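You operate a simulated robot arm through the tools that you are given. There is no shell and no other tool. Be economical: measure what you need, move in short steps, check, and stop when the job is done.

The job below is to be done with a simulated robot arm. You get a single attempt, and the scene is never put back.

## Task
Clip the yellow meter on the red cable and trim the wall meter to match.
Fine: solar breaker off first and on last, yellow meter back.

Only the result counts: the job must be done as asked and must still hold three seconds after the hand-in. Knocking over, shifting, dropping, spilling or breaking anything else fails it.

## Robot
A 7-joint arm with a two-finger parallel gripper, fixed in place. Base frame: the origin is at the foot of the arm, x ahead of it, y to its left, z up. Units: mm, rad, N and s.
With the tool pointing down near the work surface it reaches from about 300 to 740 mm from the base axis. Its first joint turns from -2.007 to 2.007 rad. Payload 3.91 kg.
The TCP is the grasp point between the finger pads, 30 mm short of the fingertips. In the tool frame z runs along the fingers and y along their closing line. The gripper opens to 110 mm. The fingers are 20 mm wide and 10 mm thick; the gripper's body (48 by 112 mm) begins 55 mm behind the TCP.
Orientation is that of the tool frame in the base frame, as a unit quaternion [w, x, y, z]. With the fingers straight down and closing along the base's y, the tool's x points along the base's -x, its y along +y and its z along -z.

## Interface
- The arm moves only by the tool move_arm. Its argument "moves" is a list of rows, each a list of 3 entries, a list of its own where there are three numbers: the shift along the tool's x, y, z in mm, then the turn, a rotation vector about the tool's x, y, z in rad, then the gripper command, from -1 (shut) to 1 (fully open), values between in proportion. In form: [[[x, y, z], [ax, ay, az], claw], ...]. A call has 1 to 20 rows; each row is the pose to reach, as a shift and turn from the pose commanded when the call began, along the tool's axes at that moment. Rows are played at 5 a second. More than 50 mm and 0.15 rad between two rows, or a gripper value outside its range, and nothing of the call is played. A pose out of reach is approached as far as the arm can. The call stops where the force on the tool passes 70 N (or 10 N more than at its start, if that is more) or the arm is blocked; 0.2 s more then pass. Each finger travels about 108 mm/s and halts on what it meets, pressing with about 24 N; the grip force reading is that of the motor and also rises with nothing between the fingers. The clock runs only during rows and for 0.2 s after the last one: add rows that repeat a pose to give the fingers time. The reply holds the time, the measured pose of the TCP, the force on the tool along the base axes, the opening and the grip force, in the units named above and with some noise.
- Cameras (640 x 400 px; columns grow to the right, rows downward): "scene" is fixed at [404.1, -510.1, 1366.8]; the picture's right is [0.98, -0.20, 0.00], its down [-0.11, -0.52, -0.85] and it looks along [0.17, 0.83, -0.53] (base axes); focal length 348 px, centre (320, 200). "wrist" rides on the gripper at [72, 17, -103] in the tool frame; the picture's right is [-0.23, 0.97, 0.00], its down [-0.76, -0.18, -0.62] and it looks along [-0.61, -0.14, 0.78] (tool axes); focal length 222 px, centre (320, 200). There is no depth. A picture from a camera that has moved, and an enlarged one, comes with that camera's place and axes in the base frame and with its lens. The place of the scene camera against the robot may be out by one fixed shift of up to 18 mm in any direction.
- get_image(camera): a new picture of that camera. No time passes.
- lift_body(by): slides the trunk up (or, below 0, down) by that many mm; the arm rides with it, the base frame stays. It gives what a move gives, with no picture.
- zoom(camera, box): a new picture of the part [left, top, right, bottom] of that camera's present view, enlarged. No time passes.
- sign_off(): hands the job in; it is judged then, once.

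Go step by step. Nothing tells you positions but the pictures and the camera data: compare them with the known pose of the tool, close in by small moves and look again before you grip or let go. The budget is 120 turns and 64 pictures, counting those below and the enlarged ones. Unless the task says otherwise, let go and move clear before handing in, and close with one line.

The tools are called after "Emit:" as a command line: name --argument value ..., lists and objects as JSON in quotes. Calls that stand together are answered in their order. move_arm: Moves the arm, as the interface text tells. Its arguments: {"type":"object","properties":{"moves":{"type":"array"}},"required":["moves"]} The other tools are called the same way: lift_body (by) slides the trunk up or down; get_image (camera) takes a picture; zoom (camera, box) takes an enlarged picture of a part of a camera's view; sign_off () hands the job in.

At the start:

```text
t: 0.0
eef_pos: [162.4, 344.9, 1048.5]
ee_rot: [0.0, 0.0, 1.0, 0.0]
contact_force: [0.0, -0.1, 0.6]
grip_width: 110.0
gripper_force: 0.0
trunk travel left (down, up): [-625.0, 365.0]
```

scene: 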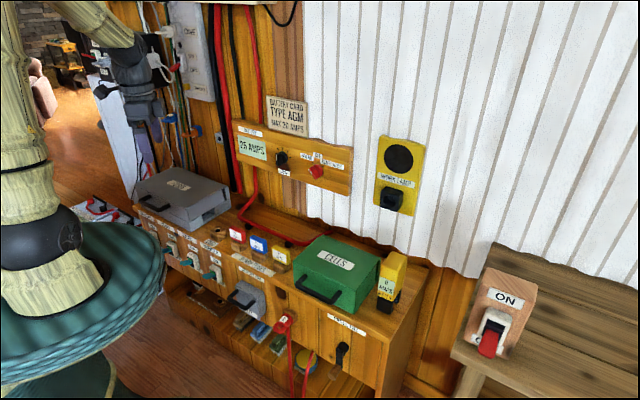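
wrist: 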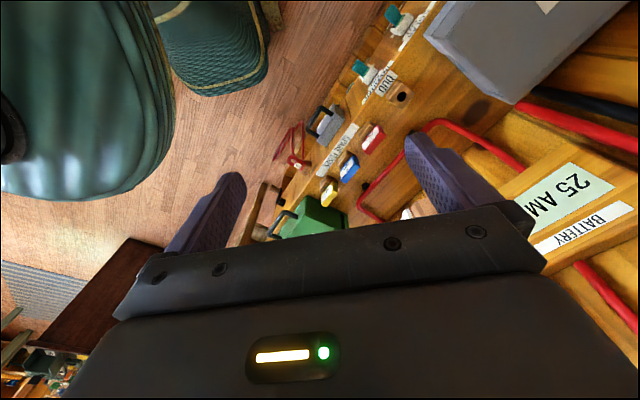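

I see a wall meter panel (25 AMPS), a yellow clamp meter on the bench, a red cable, and a breaker box marked ON at the right. I'll zoom to read the labels.

Emit:
zoom --camera "scene" --box '[210, 80, 370, 200]'

Emit:
zoom --camera "scene" --box '[260, 220, 440, 390]'

Emit:
zoom --camera "scene" --box '[430, 240, 590, 390]'

Emit:
zoom --camera "scene" --box '[130, 150, 330, 350]'

```text
3.33 times, centred on (290, 140) of scene
camera zoom: at [404.1, -510.1, 1366.8], right [0.98, -0.2, 0.0], down [-0.11, -0.52, -0.85], along [0.17, 0.83, -0.53], focal length 1160 px, centre (420, 400)
```

zoom: 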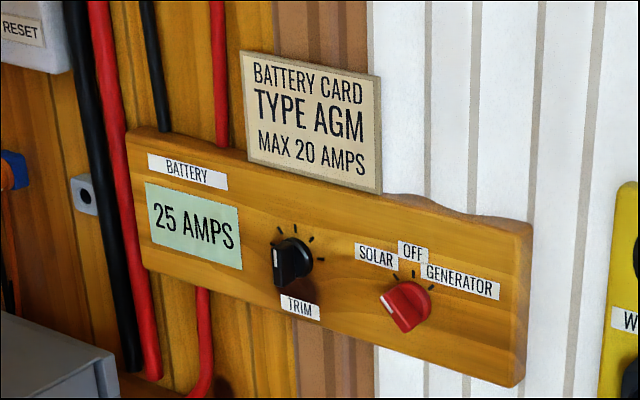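

```text
2.35 times, centred on (350, 305) of scene
camera zoom: at [404.1, -510.1, 1366.8], right [0.98, -0.2, 0.0], down [-0.11, -0.52, -0.85], along [0.17, 0.83, -0.53], focal length 818 px, centre (249, -47)
```

zoom: 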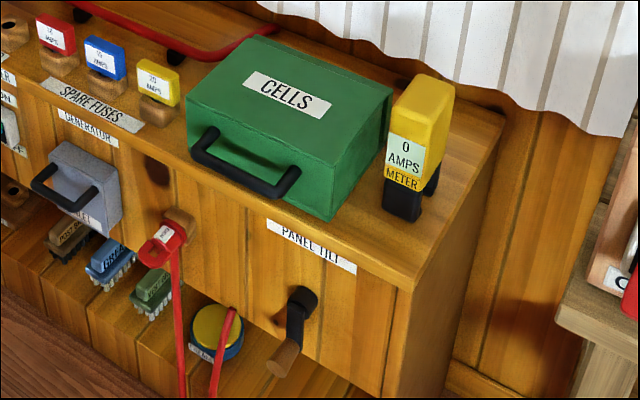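

```text
2.67 times, centred on (510, 315) of scene
camera zoom: at [404.1, -510.1, 1366.8], right [0.98, -0.2, 0.0], down [-0.11, -0.52, -0.85], along [0.17, 0.83, -0.53], focal length 928 px, centre (-187, -107)
```

zoom: 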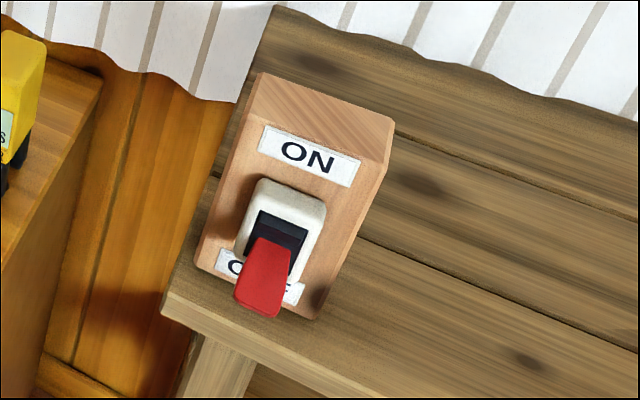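

```text
2.00 times, centred on (230, 250) of scene
camera zoom: at [404.1, -510.1, 1366.8], right [0.98, -0.2, 0.0], down [-0.11, -0.52, -0.85], along [0.17, 0.83, -0.53], focal length 696 px, centre (500, 100)
```

zoom: 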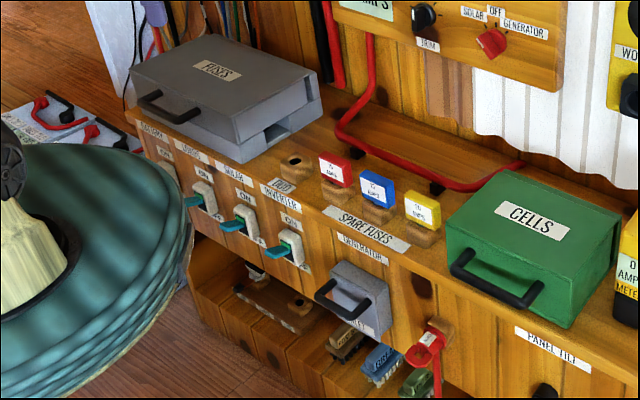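

I need to identify the solar breaker and its state, so I'll zoom on the front toggles.

Emit:
zoom --camera "scene" --box '[130, 205, 230, 295]'

Emit:
zoom --camera "scene" --box '[220, 170, 330, 260]'

Emit:
zoom --camera "wrist" --box '[260, 0, 480, 240]'

```text
4.44 times, centred on (180, 250) of scene
camera zoom: at [404.1, -510.1, 1366.8], right [0.98, -0.2, 0.0], down [-0.11, -0.52, -0.85], along [0.17, 0.83, -0.53], focal length 1546 px, centre (942, -22)
```

zoom: 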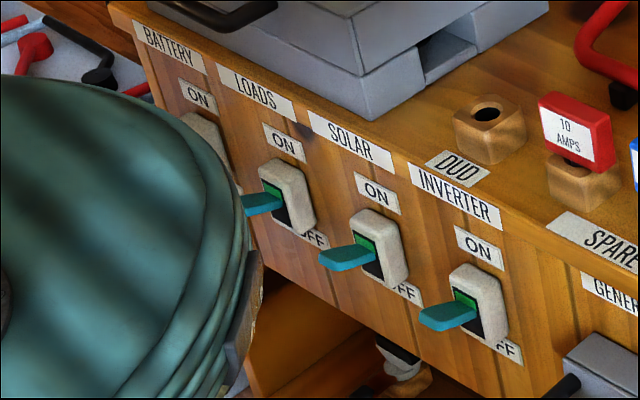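

```text
4.44 times, centred on (275, 215) of scene
camera zoom: at [404.1, -510.1, 1366.8], right [0.98, -0.2, 0.0], down [-0.11, -0.52, -0.85], along [0.17, 0.83, -0.53], focal length 1546 px, centre (520, 133)
```

zoom: 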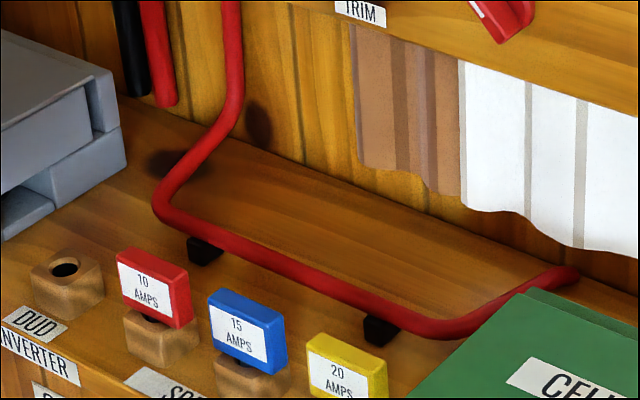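

```text
1.67 times, centred on (370, 120) of wrist
camera zoom: at [88.0, 361.1, 1151.4], right [0.23, 0.97, 0.0], down [0.76, -0.18, 0.62], along [0.61, -0.14, -0.78], focal length 370 px, centre (237, 333)
```

zoom: 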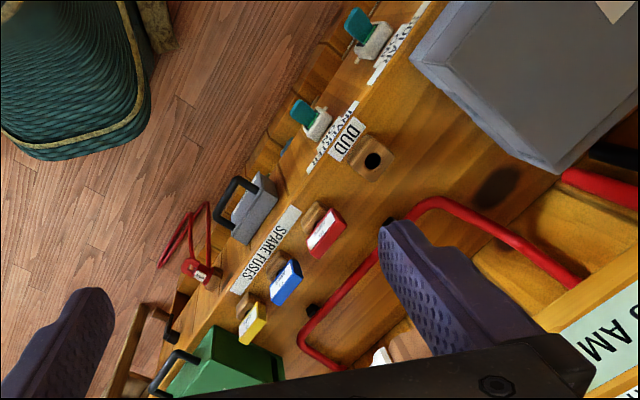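

The bench runs at about 45° to the base: front edge about 469 mm out along n≈(0.71,0.70), running right along e≈(0.70,-0.71). The solar breaker is the third front toggle, currently on (lever up). I'll turn the tool to face the wall squarely and lower it a little.

Emit:
move_arm --moves '[[[0, 0, 20], [0, 0, -0.13], 1], [[0, 0, 50], [0, 0, -0.26], 1], [[0, 0, 80], [0, 0, -0.39], 0], [[0, 0, 110], [0, 0, -0.52], -1], [[0, 0, 140], [0, 0, -0.65], -1], [[0, 0, 170], [0, 0, -0.775], -1], [[0, 0, 200], [0, 0, -0.775], -1]]'

Emit:
get_image --camera "wrist"

```text
t: 1.6
eef_pos: [162.7, 341.6, 847.9]
ee_rot: [0.0, -0.379, 0.926, 0.0]
contact_force: [0.4, -0.4, 0.9]
grip_width: 0.0
gripper_force: 24.5
trunk travel left (down, up): [-625.0, 365.0]
```

```text
54 pictures are left
camera wrist: at [97.4, 303.0, 950.1], right [-0.52, 0.85, 0.0], down [0.67, 0.41, 0.62], along [0.53, 0.32, -0.78], focal length 222 px, centre (320, 200)
```

wrist: 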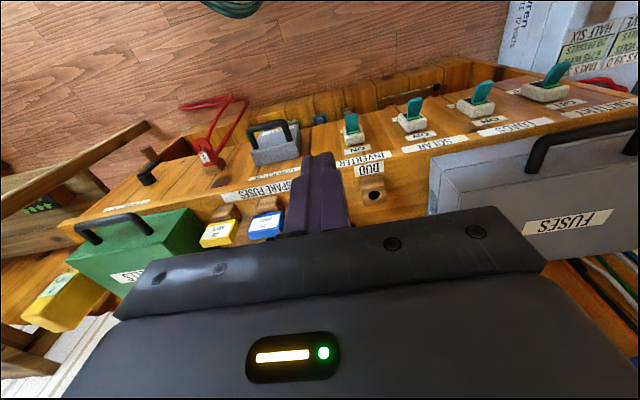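

Solar is the second toggle from the left in this upside-down view (next to INVERTER). I'll move in front of it for a closer look.

Emit:
move_arm --moves '[[[0, 40, 30], [0, 0, 0], -1], [[10, 80, 60], [0, 0, 0], -1], [[20, 110, 90], [0, 0, 0], -1], [[30, 130, 120], [0, 0, 0], -1], [[30, 130, 120], [0, 0, 0], -1]]'

Emit:
get_image --camera "wrist"

Emit:
get_image --camera "scene"

```text
refused: row 2 steps farther than a row can; nothing moved
```

```text
53 pictures are left
camera wrist: at [97.4, 303.0, 950.1], right [-0.52, 0.85, 0.0], down [0.67, 0.41, 0.62], along [0.53, 0.32, -0.78], focal length 222 px, centre (320, 200)
```

wrist: 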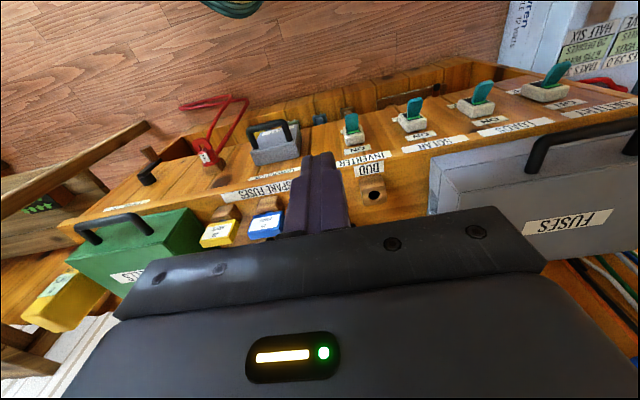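

```text
52 pictures are left
```

scene: 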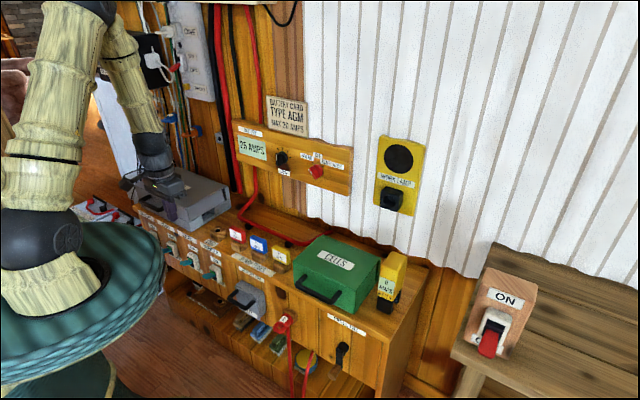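

The step was too long; I'll retry with smaller ones.

Emit:
move_arm --moves '[[[0, 30, 25], [0, 0, 0], -1], [[10, 60, 50], [0, 0, 0], -1], [[20, 90, 80], [0, 0, 0], -1], [[25, 115, 105], [0, 0, 0], -1], [[30, 130, 120], [0, 0, 0], -1], [[30, 130, 120], [0, 0, 0], -1]]'

Emit:
get_image --camera "wrist"

```text
t: 3.0
eef_pos: [48.2, 417.2, 731.1]
ee_rot: [0.0, -0.377, 0.926, 0.0]
contact_force: [0.3, 0.0, -0.1]
grip_width: 0.0
gripper_force: 23.9
trunk travel left (down, up): [-625.0, 365.0]
```

```text
51 pictures are left
camera wrist: at [-15.6, 377.9, 832.3], right [-0.52, 0.86, 0.0], down [0.67, 0.41, 0.62], along [0.53, 0.32, -0.78], focal length 222 px, centre (320, 200)
```

wrist: 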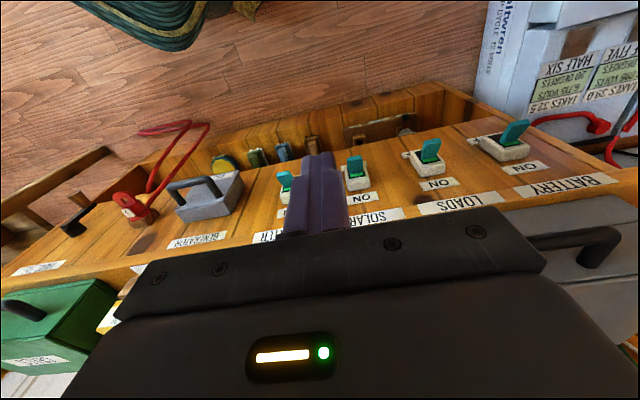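

Triangulating from two wrist views, the solar lever runs from about (143,558,484) to a tip at (100,513,505). I'll pinch its sides from above. First I'll approach to in front of and above it, half open, and look.

Emit:
move_arm --moves '[[[-10, 15, 35], [0, 0, 0], 0], [[-25, 25, 70], [0, 0, 0], 0], [[-40, 33, 105], [0, 0, 0], 0], [[-54, 33, 135], [0, 0, 0], 0], [[-54, 33, 135], [0, 0, 0], 0]]'

Emit:
get_image --camera "wrist"

```text
t: 4.2
eef_pos: [64.7, 478.0, 593.6]
ee_rot: [0.0, -0.378, 0.926, 0.0]
contact_force: [0.3, 0.1, 0.2]
grip_width: 55.1
gripper_force: 0.1
trunk travel left (down, up): [-625.0, 365.0]
```

```text
50 pictures are left
camera wrist: at [-1.3, 438.0, 696.3], right [-0.52, 0.85, 0.0], down [0.67, 0.41, 0.62], along [0.53, 0.32, -0.78], focal length 222 px, centre (320, 200)
```

wrist: 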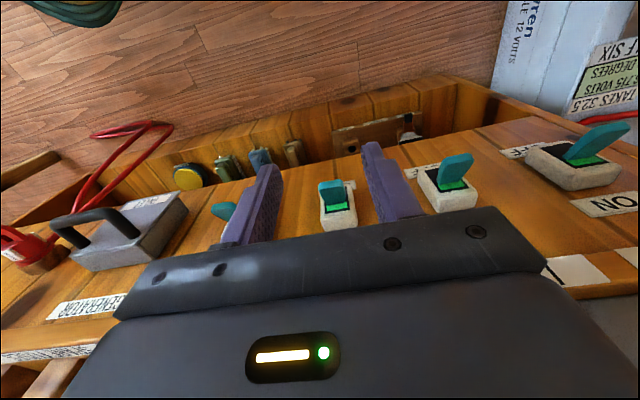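

The lever is centred between the fingers. I'll move forward and down around it, then close.

Emit:
move_arm --moves '[[[-20, 0, 20], [0, 0, 0], 0], [[-40, 0, 40], [0, 0, 0], 0], [[-60, 0, 65], [0, 0, 0], 0], [[-62, 0, 90], [0, 0, 0], 0], [[-62, 0, 90], [0, 0, 0], -1], [[-62, 0, 90], [0, 0, 0], -1], [[-62, 0, 90], [0, 0, 0], -1]]'

Emit:
get_image --camera "wrist"

```text
t: 5.2
eef_pos: [96.3, 516.4, 511.5]
ee_rot: [-0.01, -0.383, 0.924, -0.004]
contact_force: [-18.3, -7.4, -9.4]
grip_width: 55.0
gripper_force: 0.1
trunk travel left (down, up): [-625.0, 365.0]
stopped in row 4: the force on the tool passed its limit (the readings are from after the stop); the commanded pose is now the measured one
```

```text
49 pictures are left
camera wrist: at [33.8, 477.4, 616.1], right [-0.53, 0.85, -0.01], down [0.67, 0.42, 0.61], along [0.52, 0.32, -0.79], focal length 222 px, centre (320, 200)
```

wrist: 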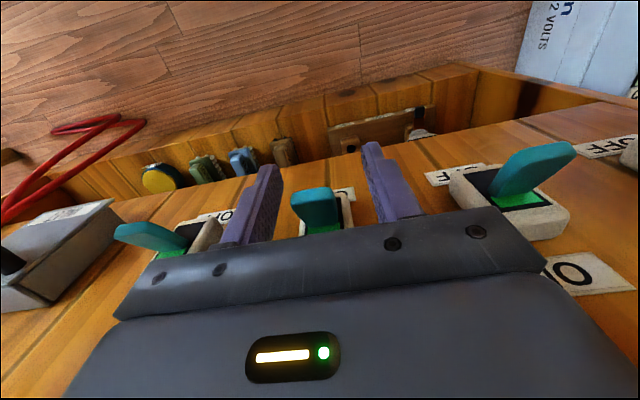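

Something touched before full depth; I'll check from the scene camera what it was.

Emit:
zoom --camera "scene" --box '[90, 130, 290, 330]'

```text
2.00 times, centred on (190, 230) of scene
camera zoom: at [404.1, -510.1, 1366.8], right [0.98, -0.2, 0.0], down [-0.11, -0.52, -0.85], along [0.17, 0.83, -0.53], focal length 696 px, centre (580, 140)
```

zoom: 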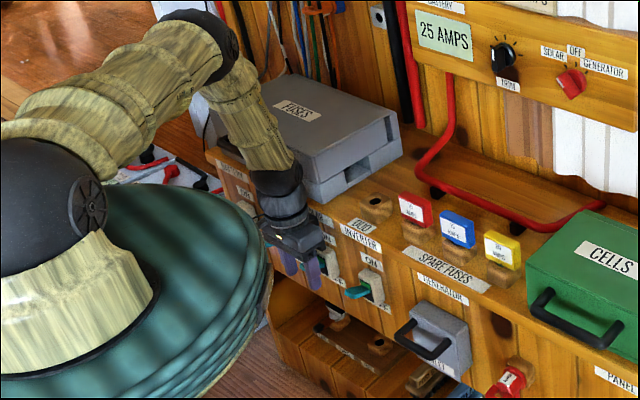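

The forearm leans close to the FUSES box, and the wrist probably touched the box or the bench edge. I'll back off and tilt the hand so that it approaches from the robot's side.

Emit:
move_arm --moves '[[[15, 0, -5], [0, 0, 0], 0], [[40, 0, -15], [0, 0, 0], 0], [[70, 0, -30], [0, 0, 0], 0], [[90, 0, -50], [0, 0, 0], 0], [[90, 0, -50], [0, -0.14, 0], 0], [[90, 0, -50], [0, -0.28, 0], 0], [[90, 0, -50], [0, -0.42, 0], 0], [[90, 0, -50], [0, -0.56, 0], 0], [[90, 0, -50], [0, -0.7, 0], 0], [[90, 0, -50], [0, -0.7, 0], 0]]'

Emit:
zoom --camera "scene" --box '[90, 130, 290, 330]'

Emit:
get_image --camera "wrist"

```text
t: 7.4
eef_pos: [77.4, 461.9, 569.3]
ee_rot: [0.318, -0.317, 0.886, 0.121]
contact_force: [-1.3, 0.3, 0.7]
grip_width: 54.9
gripper_force: 0.0
trunk travel left (down, up): [-625.0, 365.0]
```

```text
2.00 times, centred on (190, 230) of scene
camera zoom: at [404.1, -510.1, 1366.8], right [0.98, -0.2, 0.0], down [-0.11, -0.52, -0.85], along [0.17, 0.83, -0.53], focal length 696 px, centre (580, 140)
```

zoom: 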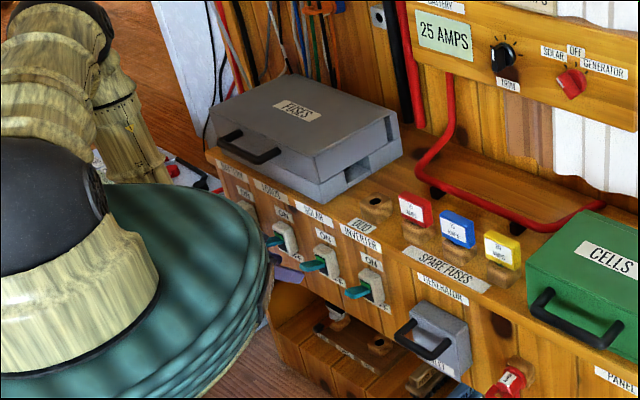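

```text
46 pictures are left
camera wrist: at [-28.8, 396.5, 602.3], right [-0.48, 0.86, 0.16], down [0.26, -0.03, 0.96], along [0.83, 0.51, -0.22], focal length 222 px, centre (320, 200)
```

wrist: 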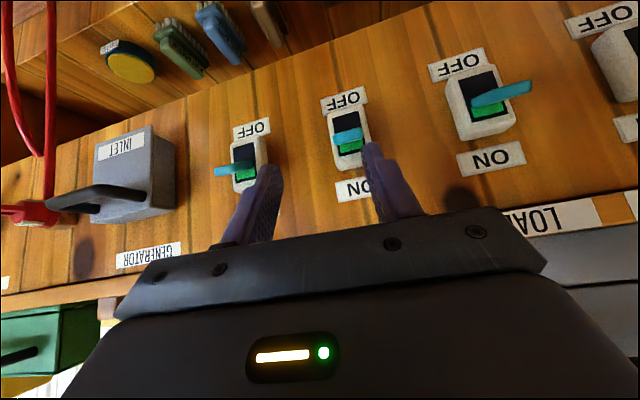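

The box looks unmoved. The lever is about 25 mm to the side of centre; I'll shift across and advance along the fingers.

Emit:
move_arm --moves '[[[0, 25, 0], [0, 0, 0], 0], [[0, 25, 25], [0, 0, 0], 0], [[0, 25, 50], [0, 0, 0], 0], [[0, 25, 75], [0, 0, 0], 0], [[0, 25, 84], [0, 0, 0], 0], [[0, 25, 84], [0, 0, 0], 0]]'

Emit:
get_image --camera "wrist"

```text
t: 8.8
eef_pos: [59.2, 508.9, 500.1]
ee_rot: [0.312, -0.359, 0.87, 0.128]
contact_force: [0.2, 0.5, -0.3]
grip_width: 55.2
gripper_force: 0.1
trunk travel left (down, up): [-625.0, 365.0]
```

```text
45 pictures are left
camera wrist: at [-41.0, 435.0, 532.9], right [-0.56, 0.81, 0.14], down [0.26, 0.01, 0.96], along [0.78, 0.58, -0.22], focal length 222 px, centre (320, 200)
```

wrist: 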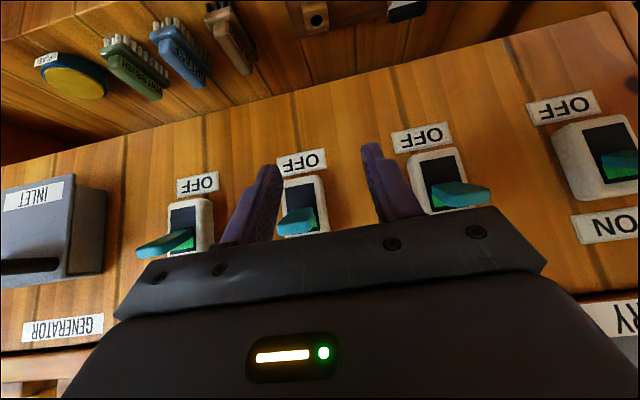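

The arm cannot get there with this tilt (it is too folded). I'll retract, raise the trunk for more room, and retry from higher up.

Emit:
move_arm --moves '[[[0, 25, 60], [0, 0, 0], 0], [[0, 25, 30], [0, 0, 0], 0], [[0, 25, 0], [0, 0, 0], 0], [[0, 25, -10], [0, 0, 0], 0]]'

Emit:
lift_body --by 200

```text
refused: row 1 steps farther than a row can; nothing moved
```

```text
t: 10.9
eef_pos: [57.4, 508.9, 700.5]
ee_rot: [0.31, -0.36, 0.871, 0.129]
contact_force: [-0.1, 0.1, 1.1]
grip_width: 55.1
gripper_force: 0.0
trunk travel left (down, up): [-825.0, 165.0]
```

The row was refused, but the lift was clean. I'll check whether the commanded pose is reachable now with a hold.

Emit:
move_arm --moves '[[[0, 0, 0], [0, 0, 0], 0], [[0, 0, 0], [0, 0, 0], 0]]'

```text
t: 11.5
eef_pos: [57.9, 509.8, 699.3]
ee_rot: [0.311, -0.359, 0.87, 0.129]
contact_force: [1.3, -0.1, 1.0]
grip_width: 55.0
gripper_force: 0.2
trunk travel left (down, up): [-825.0, 165.0]
```

Emit:
move_arm --moves '[[[24, -7, 28], [0, 0, 0], 0], [[47, -14, 57], [0, 0, 0], 0], [[71, -20, 85], [0, 0, 0], 0], [[94, -27, 114], [0, 0, 0], 0], [[94, -27, 114], [0, 0, 0], 0]]'

Emit:
get_image --camera "wrist"

```text
t: 12.5
eef_pos: [41.6, 623.2, 696.1]
ee_rot: [0.332, -0.333, 0.852, 0.231]
contact_force: [-6.4, -7.9, -0.7]
grip_width: 54.8
gripper_force: 0.1
trunk travel left (down, up): [-825.0, 165.0]
stopped in row 4: the arm was blocked; the commanded pose is now the measured one
```

```text
44 pictures are left
camera wrist: at [-55.0, 540.7, 715.7], right [-0.57, 0.75, 0.33], down [0.29, -0.19, 0.94], along [0.76, 0.64, -0.11], focal length 222 px, centre (320, 200)
```

wrist: 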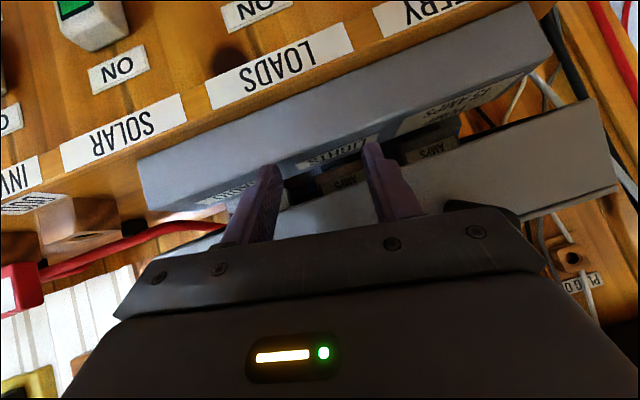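

The arm went somewhere unexpected and the fingers are at the FUSES box. I'll look at it before moving.

Emit:
get_image --camera "scene"

Emit:
zoom --camera "scene" --box '[90, 130, 250, 260]'

```text
43 pictures are left
```

scene: 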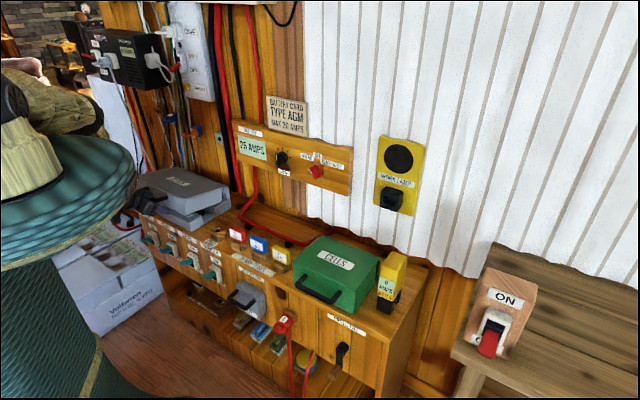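

```text
3.08 times, centred on (170, 195) of scene
camera zoom: at [404.1, -510.1, 1366.8], right [0.98, -0.2, 0.0], down [-0.11, -0.52, -0.85], along [0.17, 0.83, -0.53], focal length 1070 px, centre (782, 215)
```

zoom: 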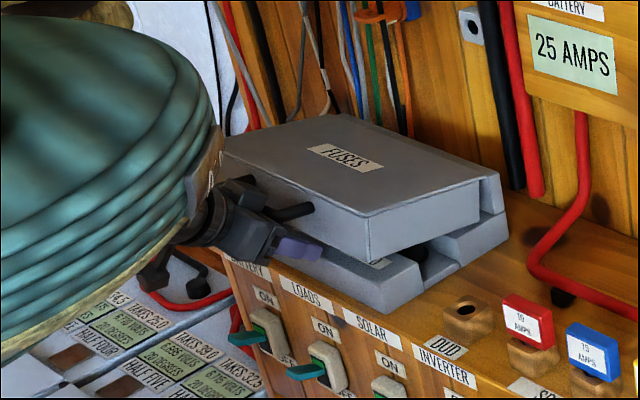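

The fingers are lifting the FUSES lid slightly; the box body looks in place. I'll slide straight back out so the lid drops shut.

Emit:
move_arm --moves '[[[7, 0, -7], [0, 0, 0], 0], [[14, 1, -14], [0, 0, 0], 0], [[20, 1, -21], [0, 0, 0], 0]]'

```text
t: 13.3
eef_pos: [24.3, 601.1, 694.1]
ee_rot: [0.333, -0.333, 0.852, 0.229]
contact_force: [-0.5, 0.2, 0.2]
grip_width: 55.2
gripper_force: 0.0
trunk travel left (down, up): [-825.0, 165.0]
```

Emit:
move_arm --moves '[[[10, 0, -11], [0, 0, 0], 0], [[20, 1, -21], [0, 0, 0], 0], [[30, 1, -31], [0, 0, 0], 0], [[40, 2, -42], [0, 0, 0], 0]]'

Emit:
zoom --camera "scene" --box '[90, 130, 250, 260]'

```text
t: 14.3
eef_pos: [-18.6, 562.4, 696.9]
ee_rot: [0.333, -0.333, 0.852, 0.229]
contact_force: [-0.6, -0.1, 0.4]
grip_width: 54.9
gripper_force: 0.1
trunk travel left (down, up): [-825.0, 165.0]
```

```text
3.08 times, centred on (170, 195) of scene
camera zoom: at [404.1, -510.1, 1366.8], right [0.98, -0.2, 0.0], down [-0.11, -0.52, -0.85], along [0.17, 0.83, -0.53], focal length 1070 px, centre (782, 215)
```

zoom: 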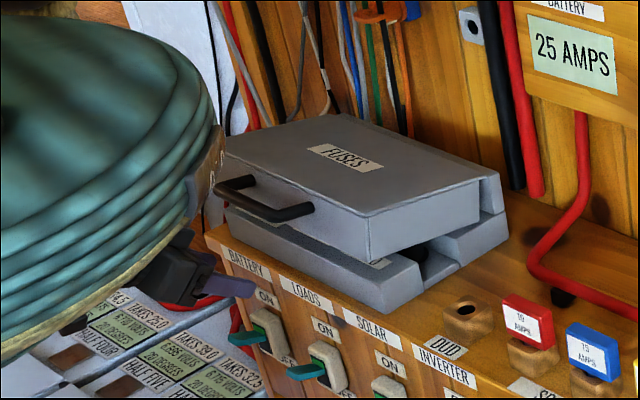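

The lid is slightly ajar and stays there, so I'll need to press it shut. First I'll raise the arm and return it to a vertical tool.

Emit:
move_arm --moves '[[[-18, 4, -17], [0, 0, 0], 0], [[-36, 9, -34], [0, 0, 0], -1], [[-54, 13, -51], [0, 0, 0], -1], [[-72, 17, -67], [0, 0, 0], -1], [[-90, 21, -84], [0, 0, 0], -1], [[-108, 26, -101], [0, 0, 0], -1]]'

```text
t: 15.7
eef_pos: [-20.7, 562.6, 845.0]
ee_rot: [0.334, -0.333, 0.851, 0.229]
contact_force: [0.0, 0.3, 0.0]
grip_width: 0.1
gripper_force: 24.2
trunk travel left (down, up): [-825.0, 165.0]
```

Emit:
move_arm --moves '[[[0, 0, 0], [0.029, 0.136, -0.006], -1], [[0, 0, 0], [0.058, 0.272, -0.012], -1], [[0, 0, 0], [0.087, 0.408, -0.018], -1], [[0, 0, 0], [0.115, 0.545, -0.025], -1], [[0, 0, 0], [0.144, 0.681, -0.031], -1], [[0, 0, 0], [0.173, 0.817, -0.037], -1], [[0, 0, 0], [0.173, 0.817, -0.037], -1]]'

```text
t: 17.3
eef_pos: [-18.3, 562.0, 844.6]
ee_rot: [-0.002, -0.382, 0.924, -0.001]
contact_force: [0.2, -0.2, -0.6]
grip_width: 0.1
gripper_force: 23.8
trunk travel left (down, up): [-825.0, 165.0]
```

The control is good with a vertical tool. I'll move above the front part of the FUSES lid to press it shut gently.

Emit:
move_arm --moves '[[[-40, 10, 0], [0, 0, 0], -1], [[-80, 20, 0], [0, 0, 0], -1], [[-120, 30, 0], [0, 0, 0], -1], [[-150, 35, 20], [0, 0, 0], -1], [[-155, 35, 50], [0, 0, 0], -1], [[-155, 35, 50], [0, 0, 0], -1]]'

Emit:
get_image --camera "wrist"

Emit:
zoom --camera "scene" --box '[90, 110, 270, 260]'

```text
t: 18.7
eef_pos: [76.3, 672.3, 818.9]
ee_rot: [0.003, -0.378, 0.926, 0.005]
contact_force: [0.2, -1.0, 0.2]
grip_width: 0.0
gripper_force: 23.9
out of reach, approached as far as the arm can: row 4, 5, 6
trunk travel left (down, up): [-825.0, 165.0]
```

```text
40 pictures are left
camera wrist: at [11.2, 632.0, 920.9], right [-0.52, 0.85, 0.01], down [0.67, 0.4, 0.63], along [0.53, 0.33, -0.78], focal length 222 px, centre (320, 200)
```

wrist: 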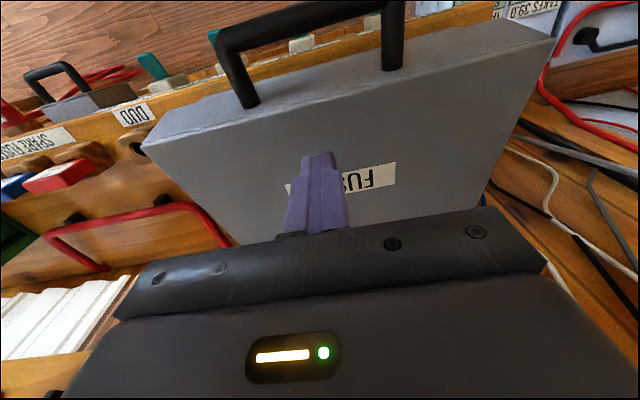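

```text
2.67 times, centred on (180, 185) of scene
camera zoom: at [404.1, -510.1, 1366.8], right [0.98, -0.2, 0.0], down [-0.11, -0.52, -0.85], along [0.17, 0.83, -0.53], focal length 928 px, centre (693, 240)
```

zoom: 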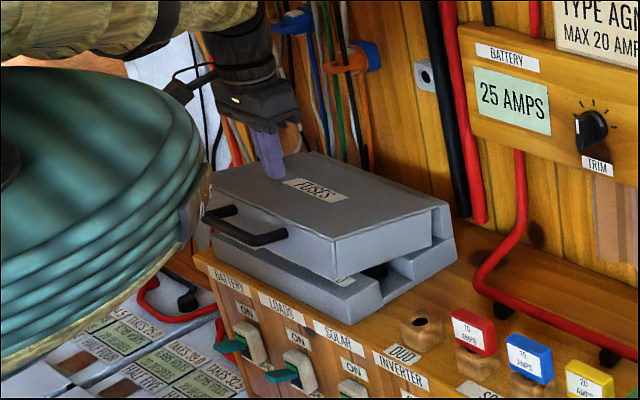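

The fingertip is above the lid near its front edge, and the arm is near its upper reach limit here. I'll lower the trunk in small steps to press the lid.

Emit:
lift_body --by -50

Emit:
zoom --camera "scene" --box '[110, 130, 250, 250]'

```text
t: 19.6
eef_pos: [70.1, 670.6, 764.0]
ee_rot: [0.001, -0.382, 0.924, 0.003]
contact_force: [-0.8, -0.3, -0.6]
grip_width: 0.1
gripper_force: 23.6
trunk travel left (down, up): [-775.0, 215.0]
```

```text
3.33 times, centred on (180, 190) of scene
camera zoom: at [404.1, -510.1, 1366.8], right [0.98, -0.2, 0.0], down [-0.11, -0.52, -0.85], along [0.17, 0.83, -0.53], focal length 1160 px, centre (787, 233)
```

zoom: 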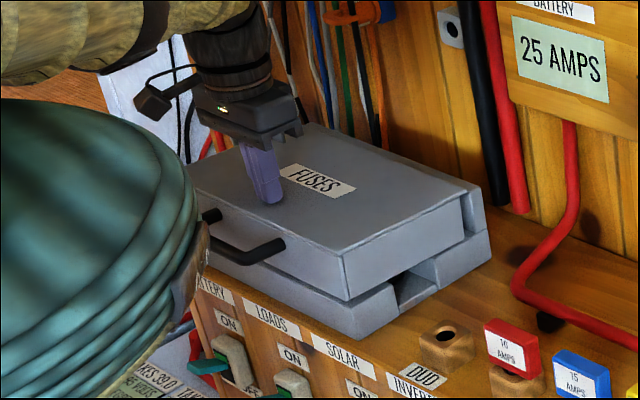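

The lid looks nearly flush now. I'll press a few mm more and read the force.

Emit:
lift_body --by -5

```text
t: 20.1
eef_pos: [71.3, 669.8, 759.7]
ee_rot: [0.0, -0.38, 0.925, 0.003]
contact_force: [0.0, -0.5, 0.5]
grip_width: 0.0
gripper_force: 23.6
trunk travel left (down, up): [-770.0, 220.0]
```

Emit:
lift_body --by -6

Emit:
lift_body --by -5

```text
t: 20.7
eef_pos: [71.1, 670.4, 753.6]
ee_rot: [0.0, -0.381, 0.925, 0.003]
contact_force: [-1.0, 0.7, 6.0]
grip_width: 0.1
gripper_force: 24.0
trunk travel left (down, up): [-764.0, 226.0]
```

```text
t: 21.2
eef_pos: [70.3, 670.2, 752.5]
ee_rot: [0.002, -0.381, 0.924, 0.008]
contact_force: [6.2, 13.2, 49.3]
grip_width: 0.0
gripper_force: 24.4
trunk travel left (down, up): [-759.0, 231.0]
```

The lid is firmly shut (tip at z≈722). I'll lift off, back away to in front of the solar breaker, and return the trunk to its original height.

Emit:
lift_body --by 40

Emit:
move_arm --moves '[[[35, 0, 0], [0, 0, 0], -1], [[70, -20, 0], [0, 0, 0], -1], [[105, -50, 0], [0, 0, 0], -1], [[135, -85, 0], [0, 0, 0], -1], [[148, -124, 0], [0, 0, 0], -1], [[148, -124, 0], [0, 0, 0], -1]]'

```text
t: 22.0
eef_pos: [67.7, 667.9, 786.3]
ee_rot: [-0.002, -0.382, 0.924, 0.003]
contact_force: [0.5, -0.4, 0.7]
grip_width: 0.0
gripper_force: 23.8
trunk travel left (down, up): [-799.0, 191.0]
```

```text
t: 23.4
eef_pos: [51.2, 472.8, 785.0]
ee_rot: [-0.001, -0.382, 0.924, 0.0]
contact_force: [-0.2, -0.7, 0.6]
grip_width: 0.1
gripper_force: 24.1
trunk travel left (down, up): [-799.0, 191.0]
```

Emit:
lift_body --by -174

Emit:
move_arm --moves '[[[0, 0, 0], [0, -0.1, 0], 0], [[0, 0, 0], [0, -0.2, 0], 0], [[0, 0, 0], [0, -0.25, 0], -0.2], [[0, 0, 0], [0, -0.25, 0], -0.2]]'

```text
t: 25.4
eef_pos: [51.8, 471.8, 610.8]
ee_rot: [-0.001, -0.383, 0.924, 0.0]
contact_force: [-0.7, -0.4, 0.7]
grip_width: 0.0
gripper_force: 23.7
trunk travel left (down, up): [-625.0, 365.0]
```

```text
t: 26.4
eef_pos: [52.4, 471.4, 611.8]
ee_rot: [0.114, -0.38, 0.917, 0.048]
contact_force: [-0.4, -0.1, -0.6]
grip_width: 44.0
gripper_force: 0.0
trunk travel left (down, up): [-625.0, 365.0]
```

The tilt of 0.25 works accurately. Now I'll go down onto the lever with the fingers straddling it.

Emit:
move_arm --moves '[[[-10, -4, 30], [0, 0, 0], -0.2], [[-20, -4, 60], [0, 0, 0], -0.2], [[-32, -4, 90], [0, 0, 0], -0.2], [[-42, -4, 119], [0, 0, 0], -0.2], [[-42, -4, 119], [0, 0, 0], -0.2]]'

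Emit:
get_image --camera "wrist"

```text
t: 27.6
eef_pos: [102.1, 519.4, 504.6]
ee_rot: [0.114, -0.38, 0.917, 0.048]
contact_force: [0.2, 0.1, -0.3]
grip_width: 44.0
gripper_force: 0.1
trunk travel left (down, up): [-625.0, 365.0]
```

```text
37 pictures are left
camera wrist: at [21.1, 463.6, 585.4], right [-0.53, 0.84, 0.06], down [0.54, 0.29, 0.79], along [0.65, 0.45, -0.61], focal length 222 px, centre (320, 200)
```

wrist: 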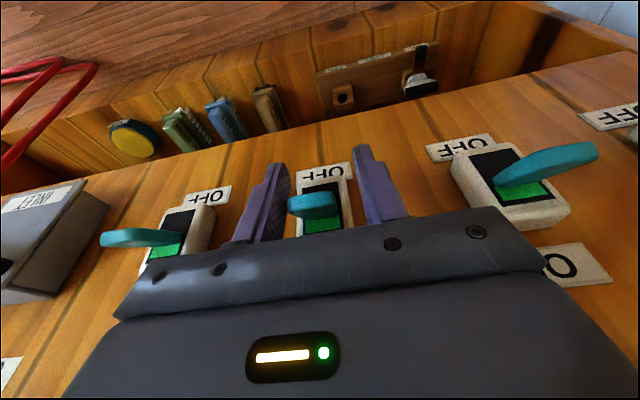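

The lever lies between the fingers with no contact. I'll close, then carry it down.

Emit:
move_arm --moves '[[[0, 0, 0], [0, 0, 0], -1], [[0, 0, 0], [0, 0, 0], -1], [[0, 0, 0], [0, 0, 0], -1]]'

```text
t: 28.4
eef_pos: [105.5, 516.1, 502.9]
ee_rot: [0.115, -0.378, 0.918, 0.045]
contact_force: [23.9, -33.8, 0.8]
grip_width: 26.0
gripper_force: 45.1
trunk travel left (down, up): [-625.0, 365.0]
```

It is gripped (26 mm wide) but with a sideways load; I'll re-centre slightly and then lower.

Emit:
move_arm --moves '[[[0, -4, 0], [0, 0, 0], -1], [[0, -7, 0], [0, 0, 0], -1]]'

```text
t: 29.0
eef_pos: [106.0, 516.7, 503.7]
ee_rot: [0.111, -0.381, 0.916, 0.049]
contact_force: [7.9, -3.3, -24.3]
grip_width: 26.1
gripper_force: 44.4
trunk travel left (down, up): [-625.0, 365.0]
```

Emit:
move_arm --moves '[[[4, -7, 10], [0, 0, 0], -1], [[7, -7, 20], [0, 0, 0], -1], [[9, -7, 30], [0, 0, 0], -1], [[10, -7, 40], [0, 0, 0], -1], [[10, -7, 46], [0, 0, 0], -1]]'

Emit:
get_image --camera "wrist"

```text
t: 30.2
eef_pos: [107.1, 516.0, 462.1]
ee_rot: [0.111, -0.38, 0.917, 0.055]
contact_force: [-39.0, 38.4, 26.6]
grip_width: 26.2
gripper_force: 45.2
trunk travel left (down, up): [-625.0, 365.0]
```

```text
36 pictures are left
camera wrist: at [26.1, 459.5, 544.7], right [-0.53, 0.84, 0.07], down [0.55, 0.28, 0.79], along [0.64, 0.46, -0.61], focal length 222 px, centre (320, 200)
```

wrist: 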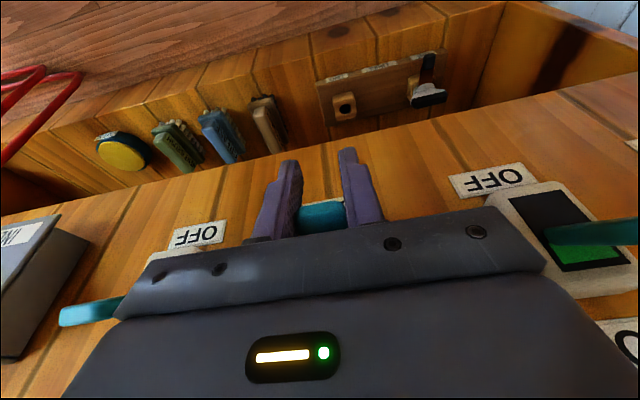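

The lever came down with the fingers. I'll release, withdraw and check that it stays off.

Emit:
move_arm --moves '[[[0, 3, 0], [0, 0, 0], 0], [[0, 3, 0], [0, 0, 0], 0], [[15, 3, -20], [0, 0, 0], 0], [[35, 3, -50], [0, 0, 0], 0], [[55, 3, -80], [0, 0, 0], 0], [[55, 3, -80], [0, 0, 0], 0]]'

Emit:
get_image --camera "wrist"

Emit:
get_image --camera "scene"

```text
t: 31.6
eef_pos: [63.2, 461.5, 524.8]
ee_rot: [0.114, -0.38, 0.917, 0.047]
contact_force: [0.5, -0.5, -0.8]
grip_width: 54.6
gripper_force: 0.1
trunk travel left (down, up): [-625.0, 365.0]
```

```text
35 pictures are left
camera wrist: at [-19.0, 405.0, 607.8], right [-0.53, 0.84, 0.06], down [0.54, 0.29, 0.79], along [0.65, 0.45, -0.61], focal length 222 px, centre (320, 200)
```

wrist: 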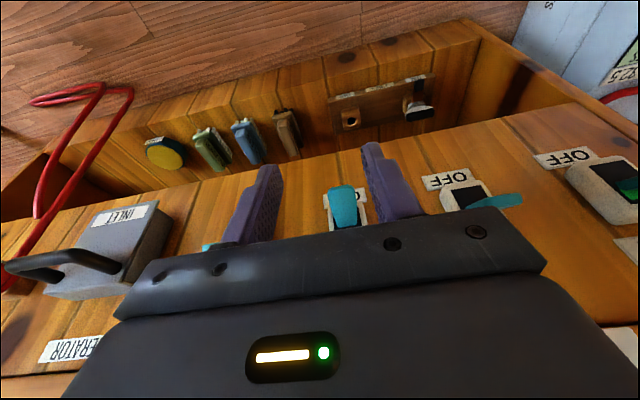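

```text
34 pictures are left
```

scene: 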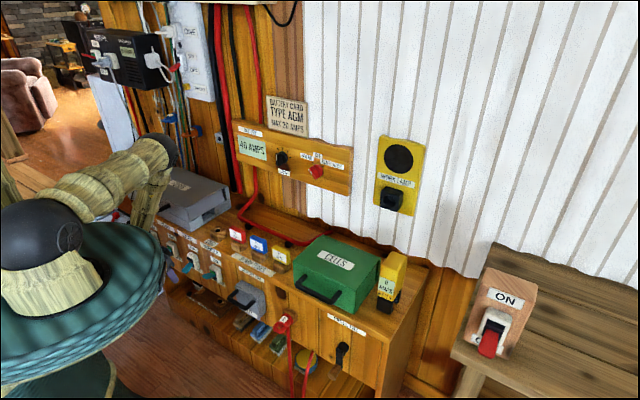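

Solar is off (lever down) and the wall display changed. Now for the meter: I'll rise, straighten the tool and travel to the right.

Emit:
move_arm --moves '[[[-10, 0, -38], [0, 0, 0], 0], [[-20, 0, -76], [0, 0, 0], 0.3], [[-30, 0, -114], [0, 0, 0], 0.6], [[-39, 0, -152], [0, 0, 0], 1], [[-49, 0, -190], [0, 0.05, 0], 1], [[-59, 0, -228], [0, 0.1, 0], 1], [[-68, 0, -266], [0, 0.15, 0], 1], [[-78, 0, -304], [0, 0.2, 0], 1], [[-86, 0, -339], [0, 0.25, 0], 1], [[-86, 0, -339], [0, 0.25, 0], 1]]'

Emit:
zoom --camera "scene" --box '[220, 110, 300, 160]'

```text
t: 33.8
eef_pos: [59.9, 459.6, 868.4]
ee_rot: [-0.002, -0.383, 0.924, 0.001]
contact_force: [0.0, 0.3, -0.4]
grip_width: 110.1
gripper_force: 0.1
trunk travel left (down, up): [-625.0, 365.0]
```

```text
8.00 times, centred on (260, 135) of scene
camera zoom: at [404.1, -510.1, 1366.8], right [0.98, -0.2, 0.0], down [-0.11, -0.52, -0.85], along [0.17, 0.83, -0.53], focal length 2783 px, centre (800, 720)
```

zoom: 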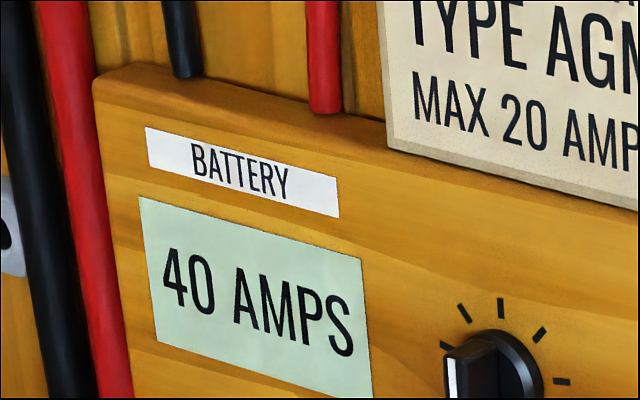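

The wall meter reads 40 AMPS with solar off. I'll travel along the bench to the yellow meter.

Emit:
move_arm --moves '[[[0, -45, 0], [0, 0, 0], 1], [[0, -90, 0], [0, 0, 0], 1], [[0, -135, 0], [0, 0, 0], 1], [[0, -180, 0], [0, 0, 0], 1], [[0, -225, 0], [0, 0, 0], 1], [[0, -270, 0], [0, 0, 0], 1], [[0, -315, 0], [0, 0, 0], 1], [[0, -360, 0], [0, 0, 0], 1], [[0, -405, 0], [0, 0, 0], 1], [[0, -450, 0], [0, 0, 0], 1], [[-20, -490, 0], [0, 0, 0], 1], [[-40, -530, 0], [0, 0, 0], 1], [[-60, -570, 0], [0, 0, 0], 1], [[-80, -610, 0], [0, 0, 0], 1], [[-100, -650, 0], [0, 0, 0], 1], [[-110, -690, 0], [0, 0, 0], 1], [[-110, -715, 0], [0, 0, 0], 1], [[-110, -715, 0], [0, 0, 0], 1]]'

Emit:
get_image --camera "wrist"

```text
t: 37.6
eef_pos: [626.1, 49.7, 871.7]
ee_rot: [-0.001, -0.382, 0.924, 0.0]
contact_force: [-0.5, -0.4, 0.3]
grip_width: 109.9
gripper_force: 0.1
out of reach, approached as far as the arm can: row 17, 18
trunk travel left (down, up): [-625.0, 365.0]
```

```text
32 pictures are left
camera wrist: at [562.5, 10.6, 976.0], right [-0.53, 0.85, 0.0], down [0.67, 0.41, 0.62], along [0.53, 0.33, -0.78], focal length 222 px, centre (320, 200)
```

wrist: 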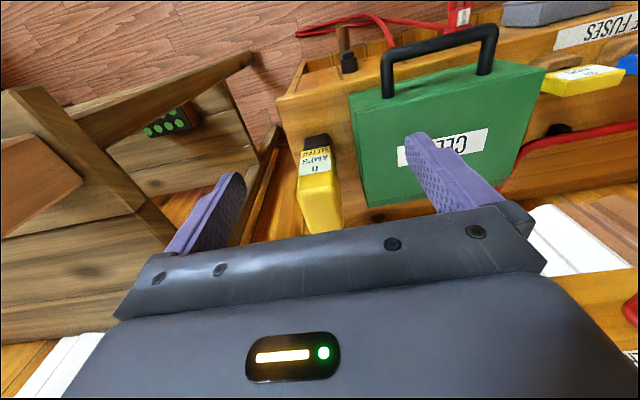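

The meter's front label is at about (705,95,685), so its centre is near d≈588, s≈432. I'll raise the trunk for more reach, then move above it.

Emit:
lift_body --by 100

Emit:
move_arm --moves '[[[0, 0, 40], [0, 0, 0], 0.6], [[-10, -5, 80], [0, 0, 0], 0.6], [[-40, -15, 110], [0, 0, 0], 0.6], [[-70, -25, 120], [0, 0, 0], 0.6], [[-90, -25, 120], [0, 0, 0], 0.6], [[-90, -25, 120], [0, 0, 0], 0.6]]'

Emit:
get_image --camera "wrist"

Emit:
zoom --camera "scene" --box '[310, 180, 470, 340]'

```text
t: 38.9
eef_pos: [625.6, 50.4, 973.0]
ee_rot: [-0.003, -0.383, 0.924, 0.0]
contact_force: [0.4, -1.0, 0.2]
grip_width: 109.8
gripper_force: 0.1
trunk travel left (down, up): [-725.0, 265.0]
```

```text
t: 40.3
eef_pos: [628.8, 61.0, 848.1]
ee_rot: [0.01, -0.373, 0.928, -0.016]
contact_force: [-0.2, -1.3, -1.0]
grip_width: 88.0
gripper_force: 0.0
out of reach, approached as far as the arm can: row 2, 3, 4, 5, 6
trunk travel left (down, up): [-725.0, 265.0]
```

```text
31 pictures are left
camera wrist: at [559.9, 25.1, 949.1], right [-0.51, 0.86, -0.04], down [0.65, 0.41, 0.64], along [0.56, 0.3, -0.77], focal length 222 px, centre (320, 200)
```

wrist: 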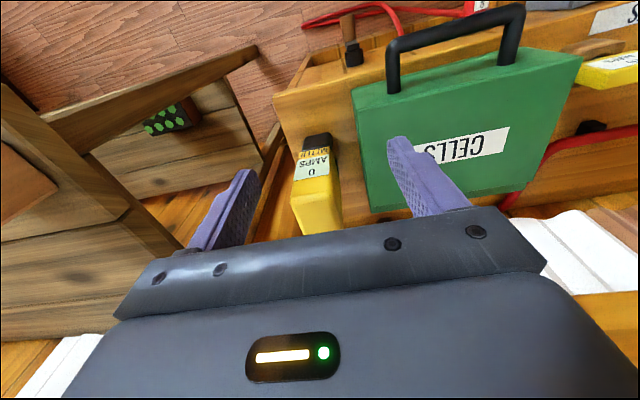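

```text
2.50 times, centred on (390, 260) of scene
camera zoom: at [404.1, -510.1, 1366.8], right [0.98, -0.2, 0.0], down [-0.11, -0.52, -0.85], along [0.17, 0.83, -0.53], focal length 870 px, centre (145, 50)
```

zoom: 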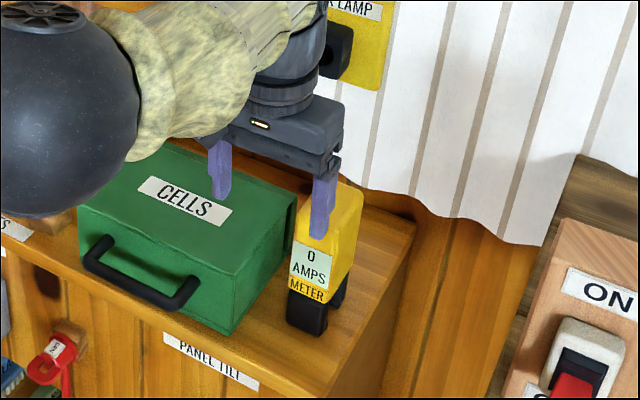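

The reach is still short at this relative height, so I'll raise the trunk further and lower the arm relative to it.

Emit:
move_arm --moves '[[[20, 0, 0], [0, 0, 0], 0.6], [[30, 0, -10], [0, 0, 0], 0.6]]'

Emit:
lift_body --by 130

```text
t: 40.9
eef_pos: [607.2, 39.0, 857.4]
ee_rot: [-0.002, -0.382, 0.924, 0.0]
contact_force: [-0.1, -0.1, -0.4]
grip_width: 88.0
gripper_force: 0.2
trunk travel left (down, up): [-725.0, 265.0]
```

```text
t: 42.5
eef_pos: [608.8, 38.4, 986.7]
ee_rot: [-0.001, -0.383, 0.924, 0.0]
contact_force: [-0.1, 0.1, 0.6]
grip_width: 87.8
gripper_force: 0.0
trunk travel left (down, up): [-855.0, 135.0]
```

Emit:
move_arm --moves '[[[0, 0, 45], [0, 0, 0], 0.6], [[0, 0, 90], [0, 0, 0], 0.6], [[0, 0, 135], [0, 0, 0], 0.6], [[-30, -10, 140], [0, 0, 0], 0.6], [[-60, -20, 140], [0, 0, 0], 0.6], [[-90, -30, 140], [0, 0, 0], 0.6], [[-120, -30, 140], [0, 0, 0], 0.6], [[-120, -30, 140], [0, 0, 0], 0.6]]'

```text
t: 44.3
eef_pos: [618.2, 77.2, 821.6]
ee_rot: [-0.001, -0.382, 0.924, -0.002]
contact_force: [0.7, 1.6, -1.4]
grip_width: 88.1
gripper_force: 0.1
out of reach, approached as far as the arm can: row 4, 5, 6, 7, 8
trunk travel left (down, up): [-855.0, 135.0]
```

The reach still stops at about r=623. I'll look at the arm's posture to see whether it is actually stretched.

Emit:
get_image --camera "scene"

```text
29 pictures are left
```

scene: 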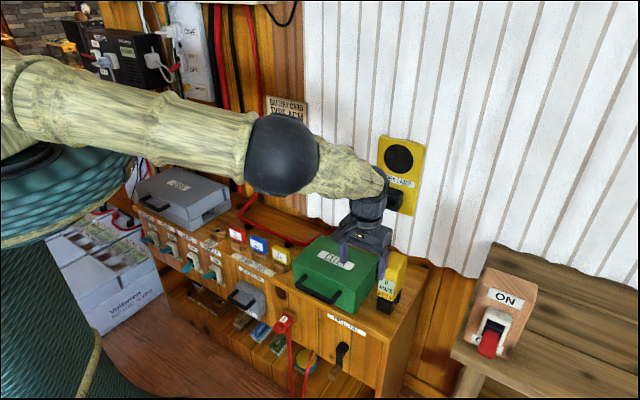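

The arm is stretched out straight, so I need the hand tilted outward to gain reach. I'll retract, raise the arm, tilt 0.5 rad, then lower the trunk again.

Emit:
move_arm --moves '[[[15, 0, -30], [0, 0, 0], 0.6], [[30, 0, -65], [0, 0, 0], 0.6], [[40, 0, -100], [0, 0, 0], 0.6], [[40, 0, -135], [0, -0.12, 0], 0.6], [[40, 0, -170], [0, -0.25, 0], 0.6], [[40, 0, -170], [0, -0.38, 0], 0.6], [[40, 0, -170], [0, -0.5, 0], 0.6], [[40, 0, -170], [0, -0.5, 0], 0.6]]'

Emit:
lift_body --by -170

```text
t: 46.1
eef_pos: [587.3, 39.5, 991.4]
ee_rot: [0.228, -0.37, 0.896, 0.095]
contact_force: [0.6, 0.1, -0.7]
grip_width: 88.0
gripper_force: 0.2
trunk travel left (down, up): [-855.0, 135.0]
```

```text
t: 48.0
eef_pos: [585.9, 42.3, 821.5]
ee_rot: [0.228, -0.37, 0.896, 0.094]
contact_force: [-0.3, -0.7, -0.2]
grip_width: 88.2
gripper_force: 0.0
trunk travel left (down, up): [-685.0, 305.0]
```

Emit:
move_arm --moves '[[[-20, -12, 16], [0, 0, 0], 0.6], [[-42, -24, 33], [0, 0, 0], 0.6], [[-63, -36, 50], [0, 0, 0], 0.6], [[-85, -48, 67], [0, 0, 0], 0.6], [[-85, -48, 67], [0, 0, 0], 0.6]]'

Emit:
get_image --camera "wrist"

Emit:
zoom --camera "scene" --box '[310, 180, 470, 340]'

```text
t: 49.2
eef_pos: [685.6, 79.7, 804.6]
ee_rot: [0.228, -0.369, 0.896, 0.094]
contact_force: [-0.4, -0.2, -0.3]
grip_width: 88.1
gripper_force: 0.0
out of reach, approached as far as the arm can: row 4, 5
trunk travel left (down, up): [-685.0, 305.0]
```

```text
28 pictures are left
camera wrist: at [592.0, 12.1, 860.0], right [-0.55, 0.83, 0.11], down [0.39, 0.14, 0.91], along [0.74, 0.54, -0.4], focal length 222 px, centre (320, 200)
```

wrist: 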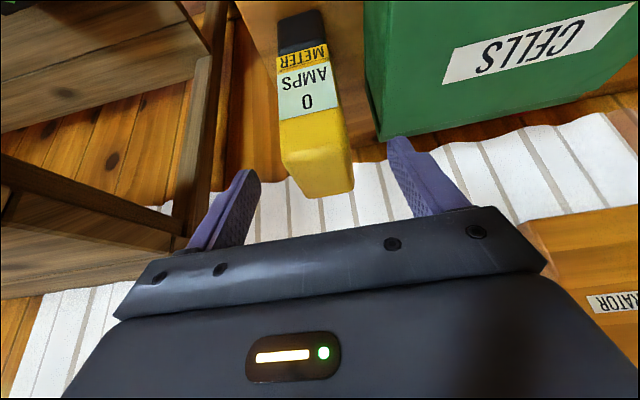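

```text
2.50 times, centred on (390, 260) of scene
camera zoom: at [404.1, -510.1, 1366.8], right [0.98, -0.2, 0.0], down [-0.11, -0.52, -0.85], along [0.17, 0.83, -0.53], focal length 870 px, centre (145, 50)
```

zoom: 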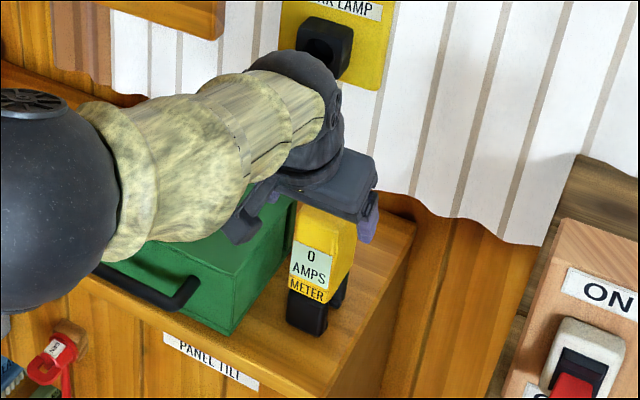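

The meter is centred between the open fingers (top z≈762). I'll tilt a bit more for reach, lower the trunk by 40, then advance.

Emit:
move_arm --moves '[[[0, 0, 0], [0, -0.12, 0], 0.6], [[0, 0, 0], [0, -0.25, 0], 0.6], [[0, 0, 0], [0, -0.25, 0], 0.6]]'

Emit:
lift_body --by -40

```text
t: 50.0
eef_pos: [686.6, 81.0, 803.1]
ee_rot: [0.338, -0.356, 0.86, 0.142]
contact_force: [0.0, -0.9, 0.0]
grip_width: 87.9
gripper_force: 0.0
trunk travel left (down, up): [-685.0, 305.0]
```

```text
t: 50.9
eef_pos: [685.8, 80.6, 763.5]
ee_rot: [0.337, -0.356, 0.86, 0.141]
contact_force: [0.1, -0.1, 0.1]
grip_width: 88.0
gripper_force: 0.1
trunk travel left (down, up): [-645.0, 345.0]
```

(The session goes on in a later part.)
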